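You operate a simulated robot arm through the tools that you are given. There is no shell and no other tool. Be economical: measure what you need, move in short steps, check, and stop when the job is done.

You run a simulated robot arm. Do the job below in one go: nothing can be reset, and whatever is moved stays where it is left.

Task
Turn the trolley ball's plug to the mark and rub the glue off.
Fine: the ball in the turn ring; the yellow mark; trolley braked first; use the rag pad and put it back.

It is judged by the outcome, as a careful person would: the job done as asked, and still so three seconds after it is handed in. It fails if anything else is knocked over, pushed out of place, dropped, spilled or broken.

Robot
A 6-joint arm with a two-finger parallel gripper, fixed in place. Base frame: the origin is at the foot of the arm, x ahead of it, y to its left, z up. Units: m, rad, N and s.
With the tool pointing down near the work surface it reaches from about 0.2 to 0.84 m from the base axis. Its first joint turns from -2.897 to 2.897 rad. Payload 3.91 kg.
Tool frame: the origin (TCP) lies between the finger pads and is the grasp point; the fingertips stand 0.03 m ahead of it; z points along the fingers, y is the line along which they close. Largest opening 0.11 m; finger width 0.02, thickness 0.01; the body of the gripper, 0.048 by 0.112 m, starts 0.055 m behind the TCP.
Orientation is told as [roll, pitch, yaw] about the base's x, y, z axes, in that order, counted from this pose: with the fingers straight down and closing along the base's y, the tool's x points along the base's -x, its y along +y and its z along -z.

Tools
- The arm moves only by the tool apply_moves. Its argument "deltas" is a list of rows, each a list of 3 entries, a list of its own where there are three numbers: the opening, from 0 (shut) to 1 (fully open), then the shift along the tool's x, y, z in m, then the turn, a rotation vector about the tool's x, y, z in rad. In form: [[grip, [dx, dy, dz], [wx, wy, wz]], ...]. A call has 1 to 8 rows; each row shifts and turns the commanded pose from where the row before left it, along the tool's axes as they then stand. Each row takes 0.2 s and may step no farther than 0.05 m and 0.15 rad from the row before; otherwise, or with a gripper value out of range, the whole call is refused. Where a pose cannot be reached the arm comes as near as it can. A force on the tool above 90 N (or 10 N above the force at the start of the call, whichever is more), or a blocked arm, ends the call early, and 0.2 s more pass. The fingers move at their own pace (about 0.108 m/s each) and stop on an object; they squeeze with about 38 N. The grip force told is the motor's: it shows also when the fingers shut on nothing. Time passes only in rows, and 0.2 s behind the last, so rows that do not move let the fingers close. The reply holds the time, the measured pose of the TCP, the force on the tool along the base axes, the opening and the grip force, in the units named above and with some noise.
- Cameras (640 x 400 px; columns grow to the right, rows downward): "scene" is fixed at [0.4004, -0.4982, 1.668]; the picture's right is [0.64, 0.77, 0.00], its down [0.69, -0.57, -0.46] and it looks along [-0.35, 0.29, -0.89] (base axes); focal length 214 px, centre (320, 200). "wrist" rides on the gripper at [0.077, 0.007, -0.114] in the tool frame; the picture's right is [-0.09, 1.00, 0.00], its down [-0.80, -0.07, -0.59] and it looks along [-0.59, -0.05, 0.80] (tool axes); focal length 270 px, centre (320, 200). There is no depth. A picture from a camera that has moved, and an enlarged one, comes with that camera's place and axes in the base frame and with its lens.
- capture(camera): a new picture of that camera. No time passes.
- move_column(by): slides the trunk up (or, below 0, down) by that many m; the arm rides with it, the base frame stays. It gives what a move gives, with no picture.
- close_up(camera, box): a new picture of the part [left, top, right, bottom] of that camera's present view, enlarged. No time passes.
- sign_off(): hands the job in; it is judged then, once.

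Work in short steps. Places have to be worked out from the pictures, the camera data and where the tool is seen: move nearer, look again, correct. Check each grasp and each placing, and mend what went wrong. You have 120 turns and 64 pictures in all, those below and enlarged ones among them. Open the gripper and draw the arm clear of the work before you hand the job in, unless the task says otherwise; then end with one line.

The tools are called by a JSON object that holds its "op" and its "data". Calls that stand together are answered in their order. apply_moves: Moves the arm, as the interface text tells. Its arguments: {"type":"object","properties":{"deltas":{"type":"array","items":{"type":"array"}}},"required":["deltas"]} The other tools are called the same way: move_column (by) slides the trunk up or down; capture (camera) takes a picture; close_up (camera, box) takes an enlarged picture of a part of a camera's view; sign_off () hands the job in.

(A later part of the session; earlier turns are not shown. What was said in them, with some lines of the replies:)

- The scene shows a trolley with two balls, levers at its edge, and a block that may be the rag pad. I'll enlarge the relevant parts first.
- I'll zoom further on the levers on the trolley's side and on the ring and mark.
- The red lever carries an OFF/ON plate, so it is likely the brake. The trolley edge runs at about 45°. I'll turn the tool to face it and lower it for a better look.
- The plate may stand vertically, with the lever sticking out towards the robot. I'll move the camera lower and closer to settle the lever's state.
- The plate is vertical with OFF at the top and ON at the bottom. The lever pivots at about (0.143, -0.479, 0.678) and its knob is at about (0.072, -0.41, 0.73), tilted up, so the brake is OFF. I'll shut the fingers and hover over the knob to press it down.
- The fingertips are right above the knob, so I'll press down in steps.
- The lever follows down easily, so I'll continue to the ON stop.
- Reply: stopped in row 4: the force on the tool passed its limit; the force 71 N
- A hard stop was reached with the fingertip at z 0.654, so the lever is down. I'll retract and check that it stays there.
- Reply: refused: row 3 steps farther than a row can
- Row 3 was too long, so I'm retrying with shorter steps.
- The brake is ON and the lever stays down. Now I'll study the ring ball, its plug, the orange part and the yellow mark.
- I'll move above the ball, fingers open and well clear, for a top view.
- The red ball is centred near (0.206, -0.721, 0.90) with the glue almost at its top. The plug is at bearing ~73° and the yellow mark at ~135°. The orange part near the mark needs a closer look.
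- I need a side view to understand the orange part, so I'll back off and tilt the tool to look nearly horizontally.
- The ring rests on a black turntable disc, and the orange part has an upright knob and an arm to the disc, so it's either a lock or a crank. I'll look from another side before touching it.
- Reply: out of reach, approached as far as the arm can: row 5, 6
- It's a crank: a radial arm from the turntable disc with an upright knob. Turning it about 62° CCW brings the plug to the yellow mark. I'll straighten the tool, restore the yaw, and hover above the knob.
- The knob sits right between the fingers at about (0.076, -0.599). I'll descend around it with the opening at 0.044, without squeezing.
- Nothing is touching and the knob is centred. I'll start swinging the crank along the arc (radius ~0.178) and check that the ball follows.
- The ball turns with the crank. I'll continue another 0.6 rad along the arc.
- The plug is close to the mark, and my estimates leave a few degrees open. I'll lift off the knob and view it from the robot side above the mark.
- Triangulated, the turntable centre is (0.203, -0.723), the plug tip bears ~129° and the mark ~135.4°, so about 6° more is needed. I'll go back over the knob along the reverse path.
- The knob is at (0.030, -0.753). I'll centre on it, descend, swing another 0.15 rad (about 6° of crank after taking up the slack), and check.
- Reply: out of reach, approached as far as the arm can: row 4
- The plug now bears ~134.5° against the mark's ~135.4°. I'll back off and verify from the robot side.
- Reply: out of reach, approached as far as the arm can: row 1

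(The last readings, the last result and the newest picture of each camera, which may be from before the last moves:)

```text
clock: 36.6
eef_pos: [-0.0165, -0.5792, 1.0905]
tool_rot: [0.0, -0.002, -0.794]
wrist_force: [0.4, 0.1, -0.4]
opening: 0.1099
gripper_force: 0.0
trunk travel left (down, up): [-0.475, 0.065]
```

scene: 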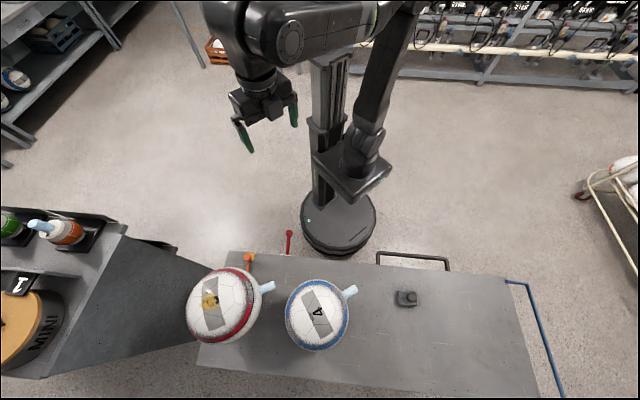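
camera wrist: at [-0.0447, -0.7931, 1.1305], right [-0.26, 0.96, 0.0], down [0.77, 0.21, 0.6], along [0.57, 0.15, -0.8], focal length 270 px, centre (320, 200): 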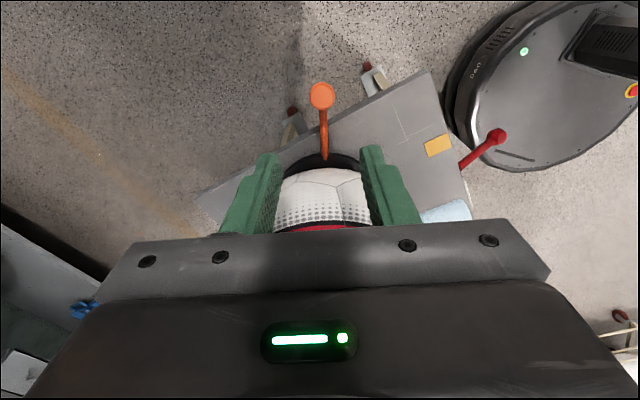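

{"op": "apply_moves", "data": {"deltas": [[1, [-0.01, 0.04, 0], [0, 0, 0]], [1, [0, 0.015, 0], [0, 0, 0]], [1, [0, 0, 0], [0, 0, 0]]]}}

{"op": "close_up", "data": {"camera": "wrist", "box": [220, 60, 440, 240]}}

```text
clock: 37.4
eef_pos: [0.03, -0.5474, 1.0886]
tool_rot: [0.002, -0.002, -0.794]
wrist_force: [0.1, 0.4, -0.8]
opening: 0.11
gripper_force: 0.0
trunk travel left (down, up): [-0.475, 0.065]
```

```text
2.22 times, centred on (330, 150) of wrist
camera zoom: at [-0.0195, -0.4877, 1.2042], right [0.77, 0.63, 0.0], down [0.51, -0.62, 0.6], along [0.38, -0.46, -0.8], focal length 601 px, centre (298, 311)
```

zoom: 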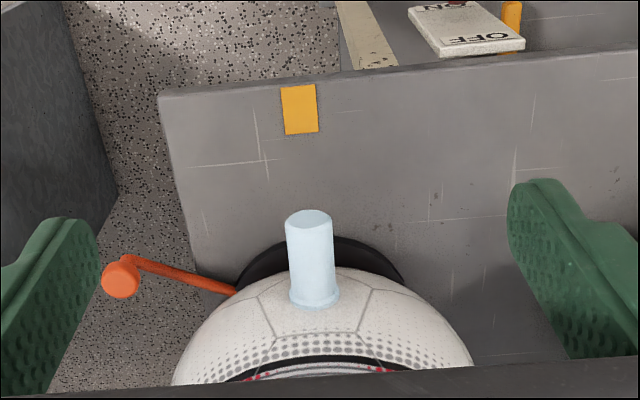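

The plug, mark and centre line up within about 1° and the brake lever is ON, so turning is done. Next is the rag pad near (0.576, -0.231), so I'll travel along the trolley edge at a safe height.

{"op": "apply_moves", "data": {"deltas": [[1, [0, 0.049, 0], [0, 0, 0]], [1, [0, 0.049, 0], [0, 0, 0]], [1, [0, 0.049, 0], [0, 0, 0]], [1, [0, 0.049, 0], [0, 0, 0]], [1, [0, 0.049, 0], [0, 0, 0]], [1, [0, 0.049, 0], [0, 0, 0]], [1, [0, 0.049, 0], [0, 0, 0]], [1, [0, 0.049, 0], [0, 0, 0]]]}}

{"op": "apply_moves", "data": {"deltas": [[1, [0, 0.049, 0], [0, 0, 0]], [1, [0, 0.049, 0], [0, 0, 0]], [1, [0, 0.049, 0], [0, 0, 0]], [1, [0, 0.049, 0], [0, 0, 0]], [1, [-0.03, 0.02, 0.035], [0, 0, 0]], [1, [-0.03, 0, 0.035], [0, 0, 0]], [1, [0, 0, 0.03], [0, 0, 0]]]}}

{"op": "capture", "data": {"camera": "wrist"}}

```text
clock: 39.2
eef_pos: [0.3083, -0.2736, 1.0895]
tool_rot: [0.002, 0.002, -0.795]
wrist_force: [0.2, -0.8, -0.1]
opening: 0.11
gripper_force: 0.1
trunk travel left (down, up): [-0.475, 0.065]
```

```text
refused: row 5 steps farther than a row can; nothing moved
```

```text
23 pictures are left
camera wrist: at [0.2595, -0.2132, 1.2045], right [0.77, 0.63, 0.0], down [0.51, -0.62, 0.59], along [0.38, -0.46, -0.8], focal length 270 px, centre (320, 200)
```

wrist: 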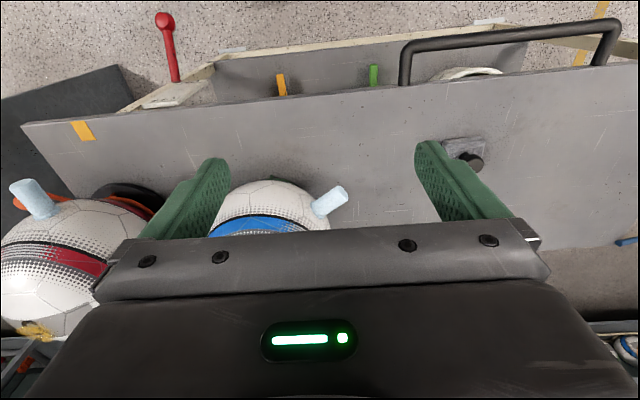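

{"op": "apply_moves", "data": {"deltas": [[1, [0, 0.049, 0], [0, 0, 0]], [1, [0, 0.049, 0], [0, 0, 0]], [1, [0, 0.049, 0], [0, 0, 0]], [1, [0, 0.049, 0], [0, 0, 0]], [1, [-0.02, 0.015, 0.035], [0, 0, 0]], [1, [-0.03, 0, 0.035], [0, 0, 0]], [1, [0, 0, 0.03], [0, 0, 0]]]}}

{"op": "capture", "data": {"camera": "wrist"}}

{"op": "close_up", "data": {"camera": "wrist", "box": [260, 90, 400, 220]}}

```text
clock: 40.8
eef_pos: [0.4955, -0.1616, 0.9911]
tool_rot: [0.003, -0.002, -0.793]
wrist_force: [-0.7, 0.0, -0.2]
opening: 0.11
gripper_force: 0.1
trunk travel left (down, up): [-0.475, 0.065]
```

```text
22 pictures are left
camera wrist: at [0.4446, -0.1009, 1.1065], right [0.77, 0.64, 0.0], down [0.51, -0.62, 0.6], along [0.38, -0.46, -0.8], focal length 270 px, centre (320, 200)
```

wrist: 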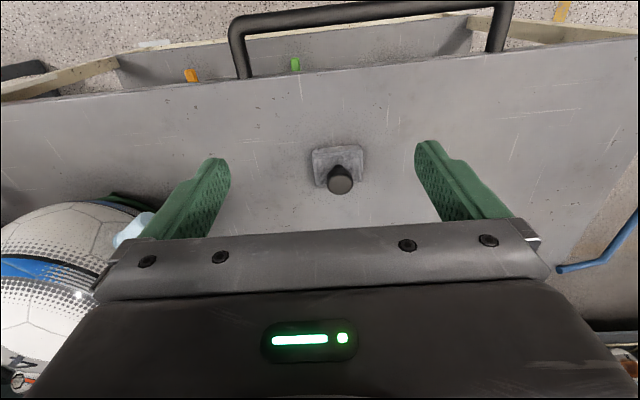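

```text
3.08 times, centred on (330, 155) of wrist
camera zoom: at [0.4446, -0.1009, 1.1065], right [0.77, 0.64, 0.0], down [0.51, -0.62, 0.6], along [0.38, -0.46, -0.8], focal length 832 px, centre (289, 338)
```

zoom: 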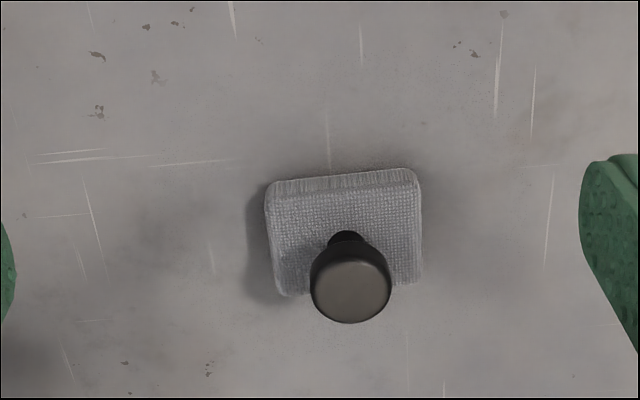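

The pad is at (0.575, -0.221), with its grip knob's top at z≈0.84 and a diameter of about 0.031. I'll go over it and descend partway, then check.

{"op": "apply_moves", "data": {"deltas": [[1, [-0.035, 0.005, 0], [0, 0, 0]], [1, [-0.035, 0.005, 0.02], [0, 0, 0]], [0.7, [-0.028, 0.005, 0.03], [0, 0, 0]], [0.7, [0, 0, 0.03], [0, 0, 0]]]}}

{"op": "capture", "data": {"camera": "wrist"}}

```text
clock: 41.8
eef_pos: [0.5724, -0.2186, 0.9097]
tool_rot: [0.003, -0.003, -0.795]
wrist_force: [0.0, 0.6, -0.5]
opening: 0.077
gripper_force: 0.2
trunk travel left (down, up): [-0.475, 0.065]
```

```text
20 pictures are left
camera wrist: at [0.5237, -0.1587, 1.0255], right [0.77, 0.64, 0.0], down [0.51, -0.62, 0.6], along [0.38, -0.46, -0.8], focal length 270 px, centre (320, 200)
```

wrist: 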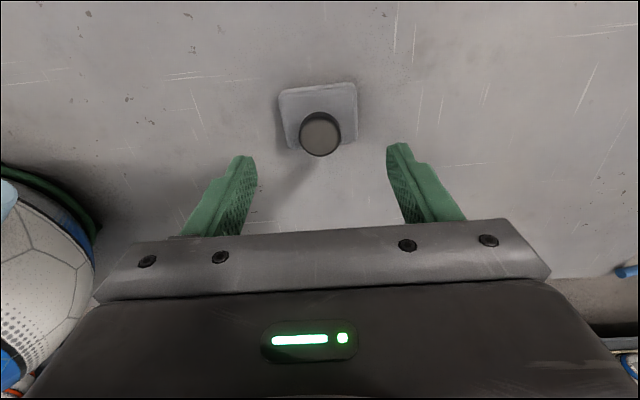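

I'm centred over the knob to within 2 mm, so I'll descend and close on it.

{"op": "apply_moves", "data": {"deltas": [[0.6, [0, 0.001, 0.035], [0, 0, 0]], [0.6, [0, 0, 0.025], [0, 0, 0]], [0.6, [0, 0, 0.013], [0, 0, 0]], [0, [0, 0, 0], [0, 0, 0]], [0, [0, 0, 0], [0, 0, 0]], [0, [0, 0, 0], [0, 0, 0]]]}}

```text
clock: 43.2
eef_pos: [0.5719, -0.2174, 0.8374]
tool_rot: [0.001, -0.001, -0.794]
wrist_force: [0.4, 0.2, -0.9]
opening: 0.0301
gripper_force: 37.1
trunk travel left (down, up): [-0.475, 0.065]
```

It's gripped at 0.030. I'll lift and check the hold.

{"op": "apply_moves", "data": {"deltas": [[0, [0, 0, -0.03], [0, 0, 0]], [0, [0, 0, -0.05], [0, 0, 0]], [0, [0, 0, -0.05], [0, 0, 0]], [0, [0, 0, -0.05], [0, 0, 0]], [0, [0, 0, -0.05], [0, 0, 0]]]}}

{"op": "capture", "data": {"camera": "wrist"}}

```text
clock: 44.4
eef_pos: [0.573, -0.2188, 1.0698]
tool_rot: [0.002, 0.0, -0.794]
wrist_force: [-0.5, 0.0, -1.3]
opening: 0.0299
gripper_force: 38.4
trunk travel left (down, up): [-0.475, 0.065]
```

```text
19 pictures are left
camera wrist: at [0.5245, -0.1586, 1.1838], right [0.77, 0.64, 0.0], down [0.51, -0.62, 0.59], along [0.38, -0.46, -0.8], focal length 270 px, centre (320, 200)
```

wrist: 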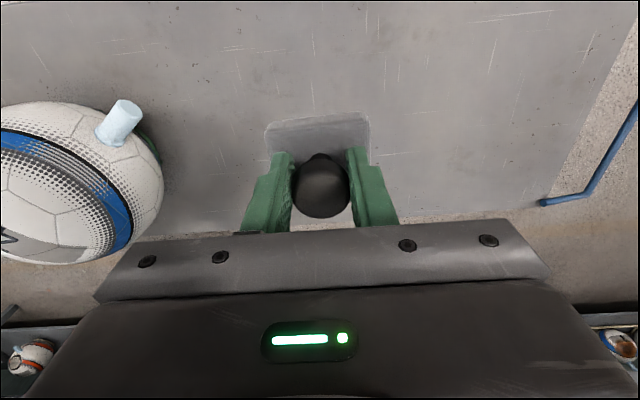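

The pad is held firmly, with its underside ~0.057 below the TCP. The glue sits near (0.20, -0.72, 1.02), which is near the reach limit at that height, so I'll raise the trunk 0.06.

{"op": "move_column", "data": {"by": 0.06}}

{"op": "apply_moves", "data": {"deltas": [[0, [0.04, 0, 0], [0, 0, 0]], [0, [0.04, 0, 0], [0, 0, 0]], [0, [0.04, 0, 0], [0, 0, 0]], [0, [0.035, -0.03, 0], [0, 0, 0]], [0, [0, -0.048, 0], [0, 0, 0]], [0, [0, -0.048, 0], [0, 0, 0]], [0, [0, -0.048, 0], [0, 0, 0]], [0, [0, -0.048, 0], [0, 0, 0]]]}}

```text
clock: 45.4
eef_pos: [0.5744, -0.218, 1.1289]
tool_rot: [0.003, -0.001, -0.795]
wrist_force: [0.5, -0.9, -0.4]
opening: 0.0299
gripper_force: 38.7
trunk travel left (down, up): [-0.535, 0.005]
```

```text
clock: 47.2
eef_pos: [0.3071, -0.2647, 1.1286]
tool_rot: [0.001, -0.003, -0.795]
wrist_force: [-0.8, -0.3, -1.1]
opening: 0.03
gripper_force: 38.5
trunk travel left (down, up): [-0.535, 0.005]
```

{"op": "apply_moves", "data": {"deltas": [[0, [0, -0.049, 0], [0, 0, 0]], [0, [0, -0.049, 0], [0, 0, 0]], [0, [0, -0.049, 0], [0, 0, 0]], [0, [0, -0.049, 0], [0, 0, 0]], [0, [0, -0.049, 0], [0, 0, 0]], [0, [0, -0.049, 0], [0, 0, 0]], [0, [0, -0.049, 0], [0, 0, 0]], [0, [0, -0.049, 0], [0, 0, 0]]]}}

{"op": "apply_moves", "data": {"deltas": [[0, [-0.045, -0.005, 0], [0, 0, 0]], [0, [-0.045, 0, 0], [0, 0, 0]], [0, [-0.045, 0, 0], [0, 0, 0]], [0, [-0.045, 0, 0], [0, 0, 0]], [0, [-0.045, 0, 0], [0, 0, 0]], [0, [-0.026, 0, 0], [0, 0, 0]], [0, [0, 0, 0], [0, 0, 0]]]}}

{"op": "close_up", "data": {"camera": "scene", "box": [150, 220, 290, 360]}}

```text
clock: 49.0
eef_pos: [0.028, -0.5409, 1.1251]
tool_rot: [0.004, 0.001, -0.792]
wrist_force: [-0.3, -0.1, -1.7]
opening: 0.0302
gripper_force: 38.5
trunk travel left (down, up): [-0.535, 0.005]
```

```text
clock: 50.6
eef_pos: [0.2016, -0.7202, 1.1265]
tool_rot: [0.001, -0.001, -0.793]
wrist_force: [-0.3, -0.3, -0.5]
opening: 0.0302
gripper_force: 37.9
trunk travel left (down, up): [-0.535, 0.005]
```

```text
2.86 times, centred on (220, 290) of scene
camera zoom: at [0.4004, -0.4982, 1.668], right [0.64, 0.77, 0.0], down [0.69, -0.57, -0.46], along [-0.35, 0.29, -0.89], focal length 613 px, centre (606, -57)
```

zoom: 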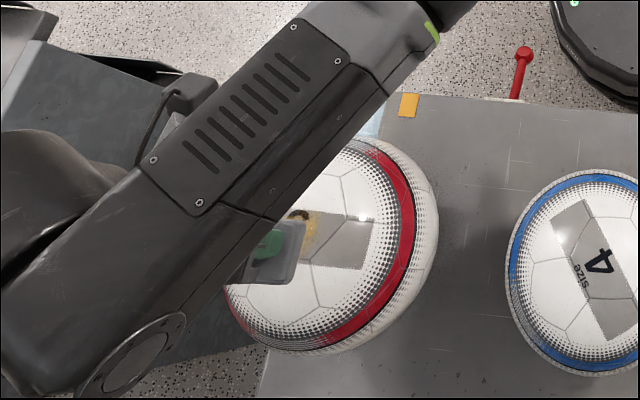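

I'm hovering about 0.05 above the ball top and will lower gently to feel for contact.

{"op": "apply_moves", "data": {"deltas": [[0, [0, 0, 0.02], [0, 0, 0]], [0, [0, 0, 0.015], [0, 0, 0]], [0, [0, 0, 0.006], [0, 0, 0]]]}}

{"op": "apply_moves", "data": {"deltas": [[0, [0, 0, 0.004], [0, 0, 0]]]}}

{"op": "apply_moves", "data": {"deltas": [[0, [0, 0, 0.003], [0, 0, 0]]]}}

```text
clock: 51.4
eef_pos: [0.2006, -0.7209, 1.0858]
tool_rot: [0.001, -0.002, -0.794]
wrist_force: [-0.3, 0.7, 0.4]
opening: 0.0301
gripper_force: 38.8
trunk travel left (down, up): [-0.535, 0.005]
```

```text
clock: 51.8
eef_pos: [0.2011, -0.7208, 1.0818]
tool_rot: [0.001, -0.001, -0.795]
wrist_force: [-0.3, -1.0, -0.2]
opening: 0.0299
gripper_force: 37.8
trunk travel left (down, up): [-0.535, 0.005]
```

```text
clock: 52.2
eef_pos: [0.1994, -0.7206, 1.0785]
tool_rot: [0.002, 0.0, -0.793]
wrist_force: [0.2, -0.7, -0.5]
opening: 0.0301
gripper_force: 37.9
trunk travel left (down, up): [-0.535, 0.005]
```

{"op": "apply_moves", "data": {"deltas": [[0, [0, 0, 0.003], [0, 0, 0]]]}}

{"op": "apply_moves", "data": {"deltas": [[0, [0, 0, 0.003], [0, 0, 0]]]}}

{"op": "apply_moves", "data": {"deltas": [[0, [0, 0, 0.003], [0, 0, 0]]]}}

```text
clock: 52.6
eef_pos: [0.2003, -0.7207, 1.0784]
tool_rot: [-0.001, -0.004, -0.794]
wrist_force: [2.2, -2.1, 12.4]
opening: 0.0299
gripper_force: 37.6
trunk travel left (down, up): [-0.535, 0.005]
```

```text
clock: 53.0
eef_pos: [0.1995, -0.7193, 1.0777]
tool_rot: [-0.004, -0.007, -0.795]
wrist_force: [4.0, -4.3, 28.4]
opening: 0.0301
gripper_force: 38.0
trunk travel left (down, up): [-0.535, 0.005]
```

```text
clock: 53.4
eef_pos: [0.1997, -0.7197, 1.079]
tool_rot: [-0.006, -0.01, -0.793]
wrist_force: [4.5, -6.1, 44.4]
opening: 0.0301
gripper_force: 37.9
trunk travel left (down, up): [-0.535, 0.005]
```

Contact starts at TCP z≈1.0785. 44 N is more than needed, so I'll ease to about 12 N and rub in short strokes across the glue.

{"op": "apply_moves", "data": {"deltas": [[0, [0, 0, -0.006], [0, 0, 0]], [0, [0.015, 0, 0], [0, 0, 0]], [0, [-0.015, 0, 0], [0, 0, 0]], [0, [-0.015, 0, 0], [0, 0, 0]], [0, [0.015, 0, 0], [0, 0, 0]], [0, [0, 0.015, 0], [0, 0, 0]], [0, [0, -0.015, 0], [0, 0, 0]], [0, [0, -0.015, 0], [0, 0, 0]]]}}

{"op": "close_up", "data": {"camera": "scene", "box": [150, 220, 290, 360]}}

```text
clock: 55.2
eef_pos: [0.1902, -0.7294, 1.0802]
tool_rot: [-0.001, -0.007, -0.792]
wrist_force: [8.7, 1.7, 32.8]
opening: 0.0302
gripper_force: 37.7
trunk travel left (down, up): [-0.535, 0.005]
```

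```text
2.86 times, centred on (220, 290) of scene
camera zoom: at [0.4004, -0.4982, 1.668], right [0.64, 0.77, 0.0], down [0.69, -0.57, -0.46], along [-0.35, 0.29, -0.89], focal length 613 px, centre (606, -57)
```

zoom: 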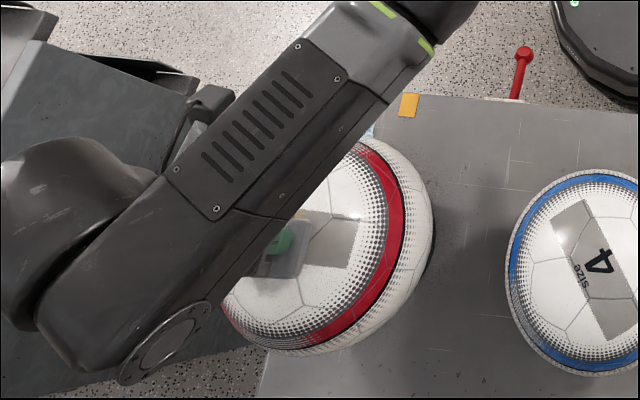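

The grey band seems to have shifted with the stroke, so the ball may be rolling with the pad. I'll return the stroke, lift off, and look.

{"op": "apply_moves", "data": {"deltas": [[0, [0, 0.015, 0], [0, 0, 0]], [0, [0, 0, -0.03], [0, 0, 0]], [0, [0, 0, -0.02], [0, 0, 0]], [0, [0.045, 0, 0], [0, 0, 0]], [0, [0.045, 0, 0], [0, 0, 0]], [0, [0.045, 0, 0], [0, 0, 0]], [0, [0.045, 0, 0], [0, 0, 0]]]}}

{"op": "close_up", "data": {"camera": "scene", "box": [150, 220, 290, 360]}}

```text
clock: 56.8
eef_pos: [0.0748, -0.5929, 1.1264]
tool_rot: [0.001, -0.002, -0.794]
wrist_force: [0.1, 1.2, 0.4]
opening: 0.0302
gripper_force: 38.6
trunk travel left (down, up): [-0.535, 0.005]
```

```text
2.86 times, centred on (220, 290) of scene
camera zoom: at [0.4004, -0.4982, 1.668], right [0.64, 0.77, 0.0], down [0.69, -0.57, -0.46], along [-0.35, 0.29, -0.89], focal length 613 px, centre (606, -57)
```

zoom: 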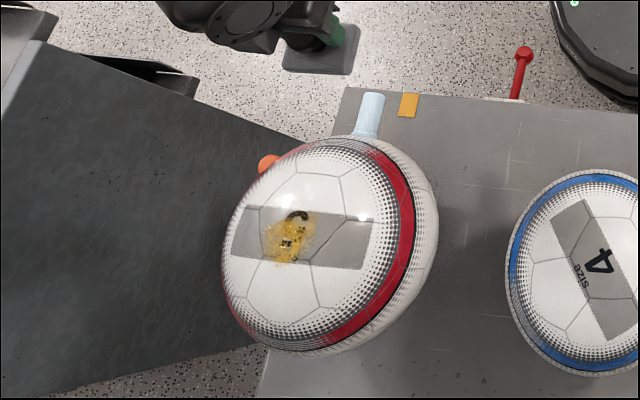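

{"op": "close_up", "data": {"camera": "scene", "box": [180, 220, 280, 320]}}

```text
4.00 times, centred on (230, 270) of scene
camera zoom: at [0.4004, -0.4982, 1.668], right [0.64, 0.77, 0.0], down [0.69, -0.57, -0.46], along [-0.35, 0.29, -0.89], focal length 858 px, centre (680, -80)
```

zoom: 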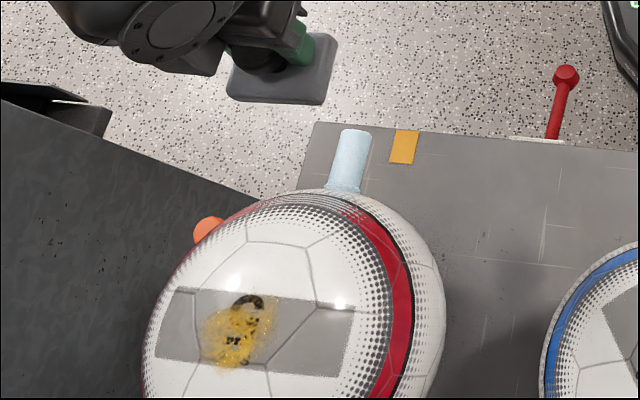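

The ball came back to its place with the plug still at the mark and the glue only slightly thinned, because the ball rolled with the hard-pressed pad. I'll go back with light pressure so the pad slides.

{"op": "apply_moves", "data": {"deltas": [[0, [-0.045, 0, 0], [0, 0, 0]], [0, [-0.045, 0, 0], [0, 0, 0]], [0, [-0.045, 0, 0], [0, 0, 0]], [0, [-0.045, 0, 0], [0, 0, 0]], [0, [0, 0, 0.03], [0, 0, 0]], [0, [0, 0, 0.015], [0, 0, 0]], [0, [0, 0, 0.0035], [0, 0, 0]]]}}

```text
clock: 58.4
eef_pos: [0.2002, -0.7202, 1.0773]
tool_rot: [0.002, -0.003, -0.794]
wrist_force: [0.6, 0.0, -1.0]
opening: 0.03
gripper_force: 37.7
trunk travel left (down, up): [-0.535, 0.005]
```

{"op": "apply_moves", "data": {"deltas": [[0, [0, 0, 0.0012], [0, 0, 0]]]}}

```text
clock: 58.8
eef_pos: [0.1994, -0.7206, 1.0766]
tool_rot: [0.0, -0.003, -0.794]
wrist_force: [-0.2, -0.9, 4.4]
opening: 0.0301
gripper_force: 38.2
trunk travel left (down, up): [-0.535, 0.005]
```

About 5 N of contact now. I'll stroke along the tool's y, so any roll would be about the plug's own axis.

{"op": "apply_moves", "data": {"deltas": [[0, [0, 0.02, 0], [0, 0, 0]], [0, [0, -0.02, 0], [0, 0, 0]], [0, [0, -0.02, 0], [0, 0, 0]], [0, [0, 0.02, 0], [0, 0, 0]], [0, [0, 0.02, 0], [0, 0, 0]], [0, [0, -0.02, 0], [0, 0, 0]], [0, [0, -0.02, 0], [0, 0, 0]]]}}

{"op": "close_up", "data": {"camera": "scene", "box": [150, 220, 290, 360]}}

```text
clock: 60.4
eef_pos: [0.1881, -0.733, 1.0803]
tool_rot: [-0.001, -0.005, -0.791]
wrist_force: [6.1, 1.6, 22.4]
opening: 0.03
gripper_force: 37.9
trunk travel left (down, up): [-0.535, 0.005]
```

```text
2.86 times, centred on (220, 290) of scene
camera zoom: at [0.4004, -0.4982, 1.668], right [0.64, 0.77, 0.0], down [0.69, -0.57, -0.46], along [-0.35, 0.29, -0.89], focal length 613 px, centre (606, -57)
```

zoom: 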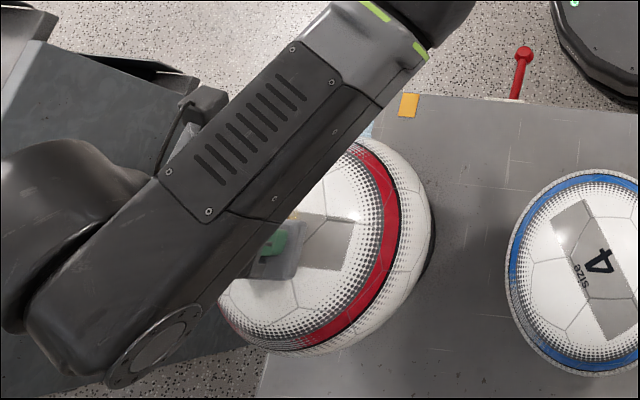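

The force still climbs on the -y stroke and the ball leans with it. I'll return to centre, lift, and check progress.

{"op": "apply_moves", "data": {"deltas": [[0, [0, 0.02, 0], [0, 0, 0]], [0, [0, 0, -0.03], [0, 0, 0]], [0, [0, 0, -0.02], [0, 0, 0]], [0, [0.045, 0, 0], [0, 0, 0]], [0, [0.045, 0, 0], [0, 0, 0]], [0, [0.045, 0, 0], [0, 0, 0]], [0, [0.045, 0, 0], [0, 0, 0]]]}}

{"op": "close_up", "data": {"camera": "scene", "box": [180, 220, 280, 320]}}

```text
clock: 62.0
eef_pos: [0.0734, -0.5903, 1.1267]
tool_rot: [0.002, -0.003, -0.793]
wrist_force: [0.4, -0.1, 0.5]
opening: 0.0297
gripper_force: 38.0
trunk travel left (down, up): [-0.535, 0.005]
```

```text
4.00 times, centred on (230, 270) of scene
camera zoom: at [0.4004, -0.4982, 1.668], right [0.64, 0.77, 0.0], down [0.69, -0.57, -0.46], along [-0.35, 0.29, -0.89], focal length 858 px, centre (680, -80)
```

zoom: 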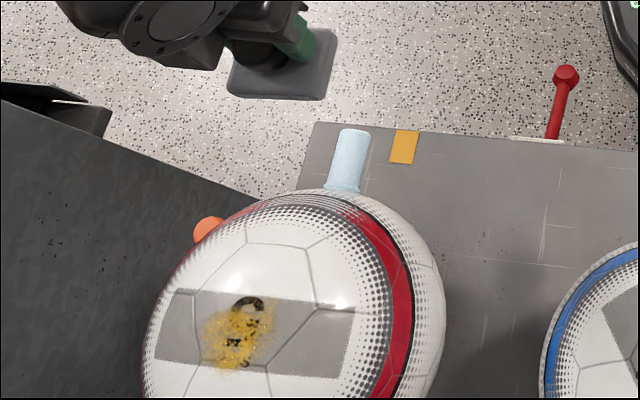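

The glue is mostly still there, since the ball follows the pad at these forces. I'll go back with much lighter contact (~2 N) and quicker strokes so the ball's weight holds it in the ring.

{"op": "apply_moves", "data": {"deltas": [[0, [-0.045, 0, 0], [0, 0, 0]], [0, [-0.045, 0, 0], [0, 0, 0]], [0, [-0.045, 0, 0], [0, 0, 0]], [0, [-0.045, 0, 0], [0, 0, 0]], [0, [0, 0, 0.03], [0, 0, 0]], [0, [0, 0, 0.015], [0, 0, 0]], [0, [0, 0, 0.0038], [0, 0, 0]], [0, [0, 0, 0], [0, 0, 0]]]}}

```text
clock: 63.8
eef_pos: [0.2013, -0.7206, 1.0781]
tool_rot: [0.001, -0.003, -0.795]
wrist_force: [0.2, -0.3, -0.5]
opening: 0.0301
gripper_force: 37.8
trunk travel left (down, up): [-0.535, 0.005]
```

{"op": "apply_moves", "data": {"deltas": [[0, [0, 0, 0.0006], [0, 0, 0]]]}}

```text
clock: 64.2
eef_pos: [0.2018, -0.7209, 1.0774]
tool_rot: [0.003, 0.0, -0.792]
wrist_force: [-0.3, 0.9, -0.9]
opening: 0.0302
gripper_force: 38.5
trunk travel left (down, up): [-0.535, 0.005]
```

{"op": "apply_moves", "data": {"deltas": [[0, [0, 0, 0.0006], [0, 0, 0]], [0, [0, 0, 0], [0, 0, 0]]]}}

```text
clock: 64.8
eef_pos: [0.2009, -0.7207, 1.0773]
tool_rot: [0.001, -0.001, -0.795]
wrist_force: [1.4, -0.3, -0.3]
opening: 0.0301
gripper_force: 37.7
trunk travel left (down, up): [-0.535, 0.005]
```

{"op": "apply_moves", "data": {"deltas": [[0, [0, 0, 0.0006], [0, 0, 0]], [0, [0, 0, 0], [0, 0, 0]]]}}

```text
clock: 65.4
eef_pos: [0.2002, -0.7201, 1.0754]
tool_rot: [0.002, -0.001, -0.795]
wrist_force: [0.6, 0.2, 2.1]
opening: 0.0303
gripper_force: 37.8
trunk travel left (down, up): [-0.535, 0.005]
```

About 2 N of contact now, so I'll make quick strokes both ways and end at the centre.

{"op": "apply_moves", "data": {"deltas": [[0, [0, 0.018, 0], [0, 0, 0]], [0, [0, -0.036, 0], [0, 0, 0]], [0, [0, 0.036, 0], [0, 0, 0]], [0, [0, -0.036, 0], [0, 0, 0]], [0, [0, 0.036, 0], [0, 0, 0]], [0, [0, -0.036, 0], [0, 0, 0]]]}}

{"op": "close_up", "data": {"camera": "scene", "box": [150, 220, 290, 360]}}

```text
clock: 66.8
eef_pos: [0.1861, -0.7326, 1.0787]
tool_rot: [0.0, -0.004, -0.792]
wrist_force: [4.3, 1.2, 17.9]
opening: 0.03
gripper_force: 38.1
trunk travel left (down, up): [-0.535, 0.005]
```

```text
2.86 times, centred on (220, 290) of scene
camera zoom: at [0.4004, -0.4982, 1.668], right [0.64, 0.77, 0.0], down [0.69, -0.57, -0.46], along [-0.35, 0.29, -0.89], focal length 613 px, centre (606, -57)
```

zoom: 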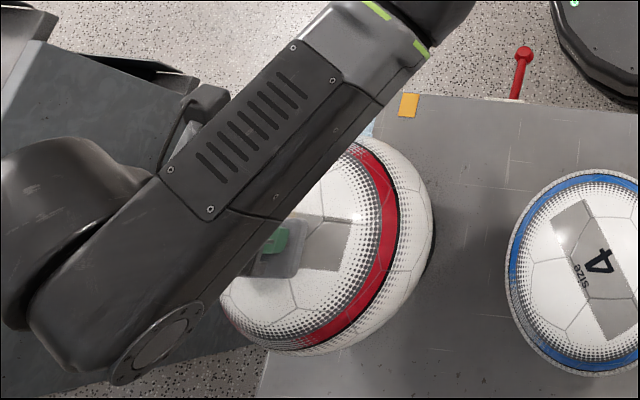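

The ball is tipping with the pad again because the pad locks on it and N grows from 2 to 18. I'll return to centre, ease to barely touching (~1 N), and stroke again, watching the force at the stroke end.

{"op": "apply_moves", "data": {"deltas": [[0, [0, 0.018, 0], [0, 0, 0]], [0, [0, 0, -0.002], [0, 0, 0]], [0, [0, 0, 0.0017], [0, 0, 0]], [0, [0, 0, 0], [0, 0, 0]], [0, [0, 0.015, 0], [0, 0, 0]], [0, [0, 0, 0], [0, 0, 0]]]}}

{"op": "apply_moves", "data": {"deltas": [[0, [0, -0.015, 0], [0, 0, 0]], [0, [0, -0.015, 0], [0, 0, 0]], [0, [0, 0, 0], [0, 0, 0]]]}}

```text
clock: 68.2
eef_pos: [0.2097, -0.709, 1.0801]
tool_rot: [-0.004, -0.005, -0.796]
wrist_force: [-2.6, -4.7, 26.3]
opening: 0.0304
gripper_force: 37.0
trunk travel left (down, up): [-0.535, 0.005]
```

```text
clock: 69.0
eef_pos: [0.19, -0.73, 1.078]
tool_rot: [0.0, -0.003, -0.794]
wrist_force: [6.8, 1.5, 24.5]
opening: 0.0301
gripper_force: 37.9
trunk travel left (down, up): [-0.535, 0.005]
```

Even light linear strokes tip the ball. A pure twist about the ball's top won't tip it, so I'll lift, offset the pad 18 mm, and sweep it around the ball's apex instead.

{"op": "apply_moves", "data": {"deltas": [[0, [0, 0, -0.008], [0, 0, 0]], [0, [0.018, 0.015, 0], [0, 0, 0]], [0, [0, 0, 0.008], [0, 0, 0]], [0, [0, 0, 0.0005], [0, 0, 0]], [0, [0, 0, 0], [0, 0, 0]]]}}

```text
clock: 70.2
eef_pos: [0.1883, -0.7096, 1.0769]
tool_rot: [0.0, 0.0, -0.795]
wrist_force: [-3.0, -0.6, 8.9]
opening: 0.0302
gripper_force: 37.7
trunk travel left (down, up): [-0.535, 0.005]
```

About 9 N. I'll orbit the pad about the apex, ±0.45 rad.

{"op": "apply_moves", "data": {"deltas": [[0, [-0.0002, 0.0027, 0], [0, 0, 0.15]], [0, [-0.0002, 0.0027, 0], [0, 0, 0.15]], [0, [-0.0002, -0.0027, 0], [0, 0, -0.15]], [0, [-0.0002, -0.0027, 0], [0, 0, -0.15]], [0, [-0.0002, -0.0027, 0], [0, 0, -0.15]], [0, [-0.0002, -0.0027, 0], [0, 0, -0.15]], [0, [-0.0002, 0.0027, 0], [0, 0, 0.15]], [0, [-0.0002, 0.0027, 0], [0, 0, 0.15]]]}}

{"op": "apply_moves", "data": {"deltas": [[0, [0, 0, -0.03], [0, 0, 0]], [0, [0, 0, -0.02], [0, 0, 0]], [0, [0.045, 0, 0], [0, 0, 0]], [0, [0.045, 0, 0], [0, 0, 0]], [0, [0.045, 0, 0], [0, 0, 0]], [0, [0.03, 0, 0], [0, 0, 0]]]}}

{"op": "close_up", "data": {"camera": "scene", "box": [180, 220, 280, 320]}}

```text
clock: 72.0
eef_pos: [0.1875, -0.7089, 1.0761]
tool_rot: [0.0, -0.002, -0.796]
wrist_force: [-0.1, -1.2, 7.7]
opening: 0.0303
gripper_force: 37.8
trunk travel left (down, up): [-0.535, 0.005]
```

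```text
clock: 73.4
eef_pos: [0.0699, -0.5907, 1.1283]
tool_rot: [0.001, -0.003, -0.794]
wrist_force: [0.4, -0.4, -0.7]
opening: 0.0302
gripper_force: 37.8
trunk travel left (down, up): [-0.535, 0.005]
```

```text
4.00 times, centred on (230, 270) of scene
camera zoom: at [0.4004, -0.4982, 1.668], right [0.64, 0.77, 0.0], down [0.69, -0.57, -0.46], along [-0.35, 0.29, -0.89], focal length 858 px, centre (680, -80)
```

zoom: 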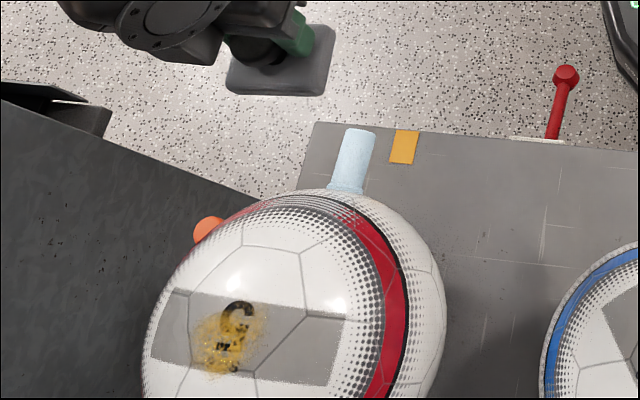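

{"op": "close_up", "data": {"camera": "scene", "box": [200, 288, 236, 322]}}

```text
11.76 times, centred on (218, 305) of scene
camera zoom: at [0.4004, -0.4982, 1.668], right [0.64, 0.77, 0.0], down [0.69, -0.57, -0.46], along [-0.35, 0.29, -0.89], focal length 2523 px, centre (1520, -1035)
```

zoom: 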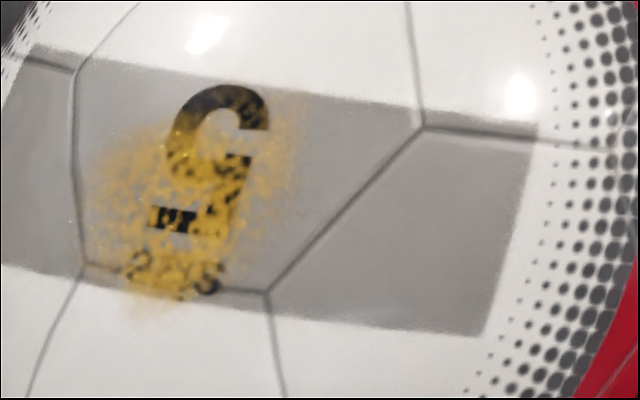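

The glue is thinning and the number shows through, so this works. I'll go back and do more orbiting at a similar force.

{"op": "apply_moves", "data": {"deltas": [[0, [-0.045, 0, 0], [0, 0, 0]], [0, [-0.045, 0, 0], [0, 0, 0]], [0, [-0.045, 0, 0], [0, 0, 0]], [0, [-0.03, 0, 0], [0, 0, 0]], [0, [0, 0, 0.03], [0, 0, 0]], [0, [0, 0, 0.018], [0, 0, 0]], [0, [0, 0, 0.0022], [0, 0, 0]], [0, [0, 0, 0], [0, 0, 0]]]}}

{"op": "apply_moves", "data": {"deltas": [[0, [-0.0002, 0.0027, 0], [0, 0, 0.15]], [0, [-0.0002, 0.0027, 0], [0, 0, 0.15]], [0, [-0.0002, 0.0027, 0], [0, 0, 0.15]], [0, [-0.0002, 0.0027, 0], [0, 0, 0.15]], [0, [-0.0002, -0.0027, 0], [0, 0, -0.15]], [0, [-0.0002, -0.0027, 0], [0, 0, -0.15]], [0, [-0.0002, -0.0027, 0], [0, 0, -0.15]], [0, [-0.0002, -0.0027, 0], [0, 0, -0.15]]]}}

{"op": "apply_moves", "data": {"deltas": [[0, [-0.0002, -0.0027, 0], [0, 0, -0.15]], [0, [-0.0002, -0.0027, 0], [0, 0, -0.15]], [0, [-0.0002, -0.0027, 0], [0, 0, -0.15]], [0, [-0.0002, -0.0027, 0], [0, 0, -0.15]], [0, [-0.0002, 0.0027, 0], [0, 0, 0.15]], [0, [-0.0002, 0.0027, 0], [0, 0, 0.15]], [0, [-0.0002, 0.0027, 0], [0, 0, 0.15]], [0, [-0.0002, 0.0027, 0], [0, 0, 0.15]]]}}

```text
clock: 75.2
eef_pos: [0.1873, -0.7093, 1.0759]
tool_rot: [0.003, -0.001, -0.794]
wrist_force: [0.8, 0.4, 0.5]
opening: 0.0307
gripper_force: 37.8
trunk travel left (down, up): [-0.535, 0.005]
```

```text
clock: 77.0
eef_pos: [0.1878, -0.7078, 1.0759]
tool_rot: [0.001, -0.002, -0.792]
wrist_force: [0.6, 1.2, 2.3]
opening: 0.0303
gripper_force: 38.2
trunk travel left (down, up): [-0.535, 0.005]
```

```text
clock: 78.8
eef_pos: [0.1865, -0.7081, 1.076]
tool_rot: [0.002, -0.003, -0.799]
wrist_force: [-1.4, -1.3, 6.3]
opening: 0.0303
gripper_force: 38.1
trunk travel left (down, up): [-0.535, 0.005]
```

{"op": "apply_moves", "data": {"deltas": [[0, [0.0016, 0, 0.0008], [0, 0, 0]], [0, [-0.0002, 0.0027, 0], [0, 0, 0.15]], [0, [-0.0002, 0.0027, 0], [0, 0, 0.15]], [0, [-0.0002, 0.0027, 0], [0, 0, 0.15]], [0, [-0.0002, -0.0027, 0], [0, 0, -0.15]], [0, [-0.0002, -0.0027, 0], [0, 0, -0.15]], [0, [-0.0002, -0.0027, 0], [0, 0, -0.15]]]}}

{"op": "apply_moves", "data": {"deltas": [[0, [-0.0002, -0.0027, 0], [0, 0, -0.15]], [0, [-0.0002, -0.0027, 0], [0, 0, -0.15]], [0, [-0.0002, -0.0027, 0], [0, 0, -0.15]], [0, [-0.0002, -0.0027, 0], [0, 0, -0.15]], [0, [-0.0002, 0.0027, 0], [0, 0, 0.15]], [0, [-0.0002, 0.0027, 0], [0, 0, 0.15]], [0, [-0.0002, 0.0027, 0], [0, 0, 0.15]], [0, [-0.0002, 0.0027, 0], [0, 0, 0.15]]]}}

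{"op": "apply_moves", "data": {"deltas": [[0, [0, 0, -0.03], [0, 0, 0]], [0, [0, 0, -0.02], [0, 0, 0]], [0, [0.045, 0, 0], [0, 0, 0]], [0, [0.045, 0, 0], [0, 0, 0]], [0, [0.045, 0, 0], [0, 0, 0]], [0, [0.03, 0, 0], [0, 0, 0]]]}}

{"op": "close_up", "data": {"camera": "scene", "box": [190, 250, 250, 322]}}

```text
clock: 80.4
eef_pos: [0.1854, -0.7059, 1.0764]
tool_rot: [0.001, -0.001, -0.792]
wrist_force: [1.0, 2.2, 12.3]
opening: 0.03
gripper_force: 38.5
trunk travel left (down, up): [-0.535, 0.005]
```

```text
clock: 82.2
eef_pos: [0.1858, -0.706, 1.0758]
tool_rot: [0.001, -0.002, -0.798]
wrist_force: [-1.2, -2.5, 14.7]
opening: 0.0302
gripper_force: 37.6
trunk travel left (down, up): [-0.535, 0.005]
```

```text
clock: 83.6
eef_pos: [0.0719, -0.5889, 1.1258]
tool_rot: [0.002, -0.002, -0.794]
wrist_force: [0.1, 0.2, -1.0]
opening: 0.0302
gripper_force: 37.9
trunk travel left (down, up): [-0.535, 0.005]
```

```text
5.56 times, centred on (220, 286) of scene
camera zoom: at [0.4004, -0.4982, 1.668], right [0.64, 0.77, 0.0], down [0.69, -0.57, -0.46], along [-0.35, 0.29, -0.89], focal length 1192 px, centre (876, -278)
```

zoom: 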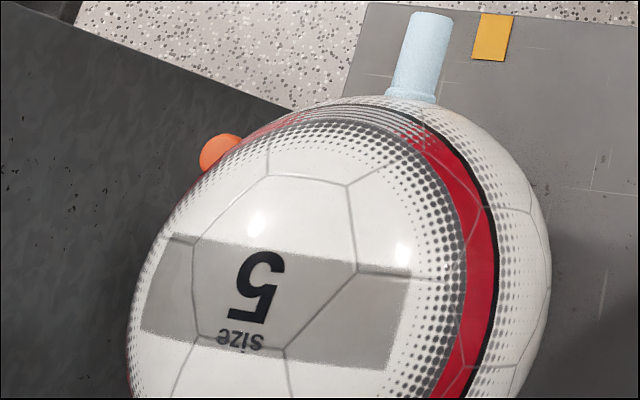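

The glue is fully gone ("5 size" reads clean) and the plug is unchanged at the mark. Now I'll take the pad back along the same route.

{"op": "apply_moves", "data": {"deltas": [[0, [0.03, 0.03, 0], [0, 0, 0]], [0, [0.03, 0.03, 0], [0, 0, 0]], [0, [0, 0.049, 0], [0, 0, 0]], [0, [0, 0.049, 0], [0, 0, 0]], [0, [0, 0.049, 0], [0, 0, 0]], [0, [0, 0.049, 0], [0, 0, 0]], [0, [0, 0.049, 0], [0, 0, 0]], [0, [0, 0.049, 0], [0, 0, 0]]]}}

{"op": "apply_moves", "data": {"deltas": [[0, [0, 0.049, 0], [0, 0, 0]], [0, [0, 0.049, 0], [0, 0, 0]], [0, [0, 0.049, 0], [0, 0, 0]], [0, [0, 0.049, 0], [0, 0, 0]], [0, [0, 0.049, 0], [0, 0, 0]], [0, [-0.045, 0.018, 0], [0, 0, 0]], [0, [-0.045, 0, 0], [0, 0, 0]], [0, [-0.045, 0, 0], [0, 0, 0]]]}}

```text
clock: 85.4
eef_pos: [0.2836, -0.2983, 1.1244]
tool_rot: [0.0, -0.002, -0.798]
wrist_force: [-0.1, 0.2, -0.3]
opening: 0.03
gripper_force: 38.4
trunk travel left (down, up): [-0.535, 0.005]
```

```text
clock: 87.2
eef_pos: [0.5648, -0.2148, 1.1259]
tool_rot: [0.002, 0.0, -0.793]
wrist_force: [1.3, -0.2, -0.5]
opening: 0.0303
gripper_force: 37.4
trunk travel left (down, up): [-0.535, 0.005]
```

{"op": "apply_moves", "data": {"deltas": [[0, [-0.0068, 0.0033, 0.04], [0, 0, 0]], [0, [0, 0, 0.05], [0, 0, 0]], [0, [0, 0, 0.05], [0, 0, 0]], [0, [0, 0, 0.05], [0, 0, 0]], [0, [0, 0, 0.05], [0, 0, 0]], [0, [0, 0, 0.03], [0, 0, 0]], [0, [0, 0, 0], [0, 0, 0]]]}}

{"op": "close_up", "data": {"camera": "wrist", "box": [220, 60, 420, 240]}}

```text
clock: 88.8
eef_pos: [0.5719, -0.2133, 0.8534]
tool_rot: [0.002, -0.002, -0.794]
wrist_force: [0.4, -0.9, 0.3]
opening: 0.0303
gripper_force: 38.4
trunk travel left (down, up): [-0.535, 0.005]
```

```text
2.22 times, centred on (320, 150) of wrist
camera zoom: at [0.5229, -0.1525, 0.9686], right [0.77, 0.64, 0.0], down [0.51, -0.62, 0.6], along [0.38, -0.46, -0.8], focal length 601 px, centre (320, 311)
```

zoom: 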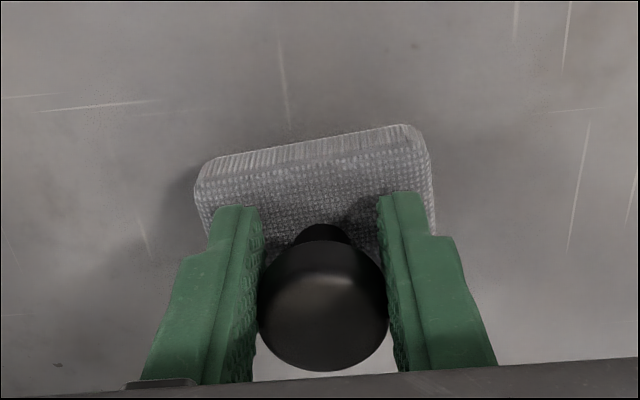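

The pad turned about 5° in the grip. I'll correct that and the 4 mm offset, then lower to contact.

{"op": "apply_moves", "data": {"deltas": [[0, [-0.0029, -0.0029, 0.0], [0, 0, 0.085]], [0, [0, 0, 0.012], [0, 0, 0]], [0, [0, 0, 0.004], [0, 0, 0]]]}}

```text
clock: 89.6
eef_pos: [0.5726, -0.2172, 0.8388]
tool_rot: [0.002, 0.0, -0.88]
wrist_force: [-0.6, -0.2, -1.1]
opening: 0.0301
gripper_force: 38.2
trunk travel left (down, up): [-0.535, 0.005]
```

{"op": "apply_moves", "data": {"deltas": [[0, [0, 0, 0.0015], [0, 0, 0]]]}}

{"op": "apply_moves", "data": {"deltas": [[0, [0, 0, 0.0012], [0, 0, 0]]]}}

```text
clock: 90.0
eef_pos: [0.5715, -0.2186, 0.8366]
tool_rot: [0.002, -0.002, -0.881]
wrist_force: [0.9, 0.3, -0.1]
opening: 0.0301
gripper_force: 38.4
trunk travel left (down, up): [-0.535, 0.005]
```

```text
clock: 90.4
eef_pos: [0.572, -0.2172, 0.837]
tool_rot: [0.0, -0.002, -0.879]
wrist_force: [0.0, -0.6, 0.2]
opening: 0.03
gripper_force: 38.4
trunk travel left (down, up): [-0.535, 0.005]
```

No contact yet, so I'm stepping down a little more.

{"op": "apply_moves", "data": {"deltas": [[0, [0, 0, 0.0012], [0, 0, 0]], [0, [0, 0, 0], [0, 0, 0]]]}}

```text
clock: 91.0
eef_pos: [0.572, -0.2169, 0.8355]
tool_rot: [0.001, -0.001, -0.879]
wrist_force: [-0.7, 0.3, 0.0]
opening: 0.0302
gripper_force: 38.0
trunk travel left (down, up): [-0.535, 0.005]
```

{"op": "apply_moves", "data": {"deltas": [[0, [0, 0, 0.001], [0, 0, 0]], [0, [0, 0, 0], [0, 0, 0]]]}}

```text
clock: 91.6
eef_pos: [0.571, -0.2172, 0.8347]
tool_rot: [0.001, 0.0, -0.88]
wrist_force: [-0.2, -0.5, -1.4]
opening: 0.03
gripper_force: 38.1
trunk travel left (down, up): [-0.535, 0.005]
```

{"op": "apply_moves", "data": {"deltas": [[0, [0, 0, 0.001], [0, 0, 0]], [0, [0, 0, 0], [0, 0, 0]]]}}

```text
clock: 92.2
eef_pos: [0.5704, -0.2173, 0.8339]
tool_rot: [0.001, -0.002, -0.88]
wrist_force: [0.1, -1.1, 1.8]
opening: 0.0301
gripper_force: 38.0
trunk travel left (down, up): [-0.535, 0.005]
```

Light contact, so the pad is on the table. I'll open gently, rise straight up, and check.

{"op": "apply_moves", "data": {"deltas": [[0.4, [0, 0, 0], [0, 0, 0]], [0.6, [0, 0, 0], [0, 0, 0]], [0.6, [0, 0, -0.02], [0, 0, 0]], [0.6, [0, 0, -0.05], [0, 0, 0]], [0.6, [0, 0, -0.05], [0, 0, 0]], [0.6, [0.03, 0, -0.03], [0, 0, 0]], [0.6, [0.04, 0, 0], [0, 0, 0]]]}}

{"op": "close_up", "data": {"camera": "scene", "box": [350, 230, 560, 390]}}

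```text
clock: 93.8
eef_pos: [0.5269, -0.1621, 0.9849]
tool_rot: [0.002, -0.003, -0.88]
wrist_force: [0.1, 0.5, 0.7]
opening: 0.066
gripper_force: 0.2
trunk travel left (down, up): [-0.535, 0.005]
```

```text
2.50 times, centred on (455, 310) of scene
camera zoom: at [0.4004, -0.4982, 1.668], right [0.64, 0.77, 0.0], down [0.69, -0.57, -0.46], along [-0.35, 0.29, -0.89], focal length 536 px, centre (-18, -75)
```

zoom: 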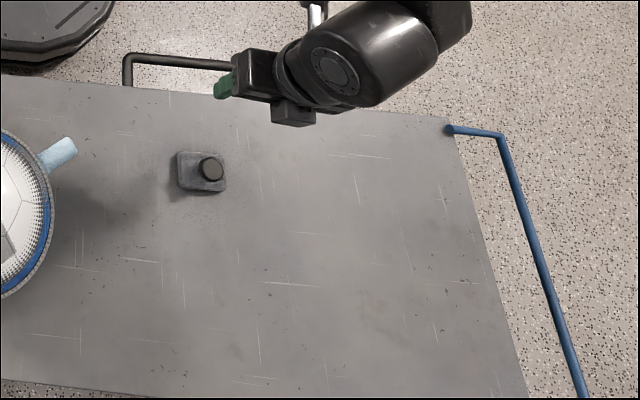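

The pad is back in its spot. I'll draw the arm clear and take one last look at the whole scene.

{"op": "apply_moves", "data": {"deltas": [[0.6, [0.04, 0, -0.03], [0, 0, 0]], [0.6, [0.04, 0, -0.03], [0, 0, 0]], [0.6, [0.04, 0, -0.03], [0, 0, 0]], [1, [0.03, 0, -0.03], [0, 0, 0]], [1, [0, 0, 0], [0, 0, 0]]]}}

{"op": "capture", "data": {"camera": "scene"}}

{"op": "close_up", "data": {"camera": "scene", "box": [180, 220, 300, 340]}}

```text
clock: 95.0
eef_pos: [0.4303, -0.0473, 1.1033]
tool_rot: [0.002, 0.001, -0.879]
wrist_force: [-0.4, 0.0, -0.1]
opening: 0.11
gripper_force: 0.0
trunk travel left (down, up): [-0.535, 0.005]
```

```text
6 pictures are left
```

scene: 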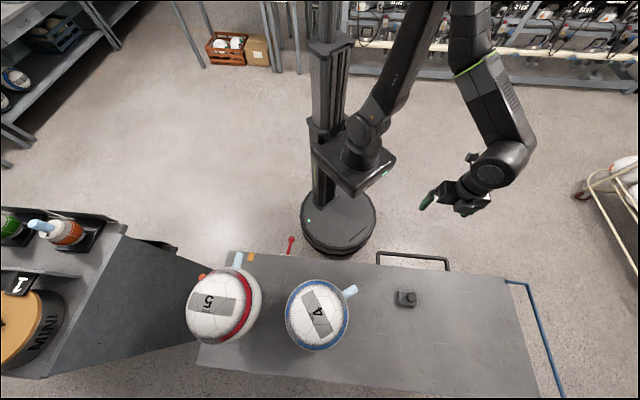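

```text
3.33 times, centred on (240, 280) of scene
camera zoom: at [0.4004, -0.4982, 1.668], right [0.64, 0.77, 0.0], down [0.69, -0.57, -0.46], along [-0.35, 0.29, -0.89], focal length 715 px, centre (587, -67)
```

zoom: 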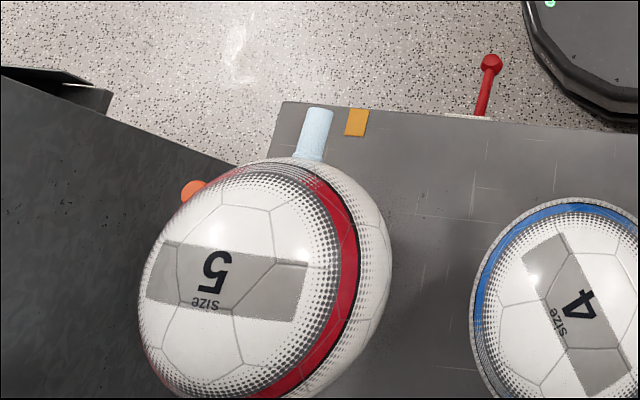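

Everything is in place in the scene view. I'll do one last alignment check of the plug from the robot side, staying high and off the trolley.

{"op": "apply_moves", "data": {"deltas": [[1, [0, -0.045, 0], [0, 0, -0.085]], [1, [0, -0.049, 0], [0, 0, 0]], [1, [0, -0.049, 0], [0, 0, 0]], [1, [0, -0.049, 0], [0, 0, 0]], [1, [0, -0.049, 0], [0, 0, 0]], [1, [0, -0.049, 0], [0, 0, 0]], [1, [0, -0.049, 0], [0, 0, 0]], [1, [0, -0.049, 0], [0, 0, 0]]]}}

{"op": "apply_moves", "data": {"deltas": [[1, [-0.015, -0.045, 0], [0, 0, 0]], [1, [-0.015, -0.045, 0], [0, 0, 0]], [1, [-0.015, -0.045, 0], [0, 0, 0]], [1, [-0.015, -0.045, 0], [0, 0, 0]], [1, [-0.015, -0.045, 0], [0, 0, 0]], [1, [0, -0.02, 0], [0, 0, 0]], [1, [0, 0, 0], [0, 0, 0]]]}}

{"op": "close_up", "data": {"camera": "wrist", "box": [220, 60, 440, 240]}}

```text
clock: 96.8
eef_pos: [0.1496, -0.3172, 1.1038]
tool_rot: [0.002, -0.001, -0.796]
wrist_force: [-0.9, 0.4, 0.2]
opening: 0.11
gripper_force: 0.1
trunk travel left (down, up): [-0.535, 0.005]
```

```text
clock: 98.4
eef_pos: [0.0295, -0.5417, 1.1018]
tool_rot: [0.001, -0.004, -0.796]
wrist_force: [0.9, 0.5, -0.4]
opening: 0.1099
gripper_force: 0.1
trunk travel left (down, up): [-0.535, 0.005]
```

```text
2.22 times, centred on (330, 150) of wrist
camera zoom: at [-0.0194, -0.4822, 1.2167], right [0.77, 0.64, 0.0], down [0.51, -0.62, 0.6], along [0.38, -0.46, -0.8], focal length 601 px, centre (298, 311)
```

zoom: 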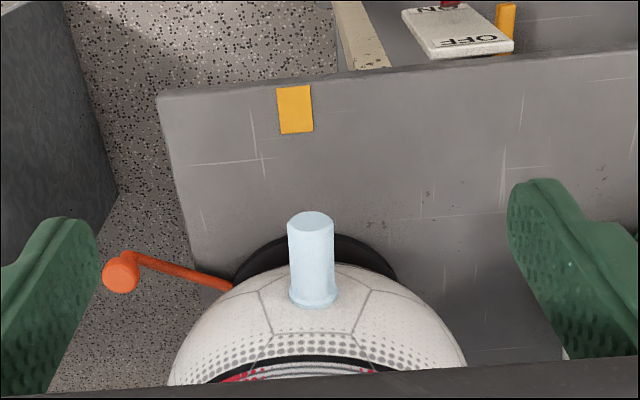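

The plug sits within about 2° of the yellow mark, the brake is ON, and the pad is back. I'll back the arm off a little more and hand in.

{"op": "apply_moves", "data": {"deltas": [[1, [0.03, 0.03, -0.02], [0, 0, 0]], [1, [0.03, 0.03, -0.02], [0, 0, 0]], [1, [0.02, 0.03, -0.02], [0, 0, 0]], [1, [0, 0, 0], [0, 0, 0]]]}}

{"op": "sign_off", "data": {}}

```text
clock: 99.4
eef_pos: [0.037, -0.4218, 1.163]
tool_rot: [0.002, -0.001, -0.795]
wrist_force: [0.6, -1.0, -1.0]
opening: 0.1097
gripper_force: 0.1
trunk travel left (down, up): [-0.535, 0.005]
```

```text
The job is handed in.
```

The trolley is braked, the ring ball's plug is turned to the yellow mark (within about 2° by my estimate), the glue is rubbed off, and the rag pad is back in its place.
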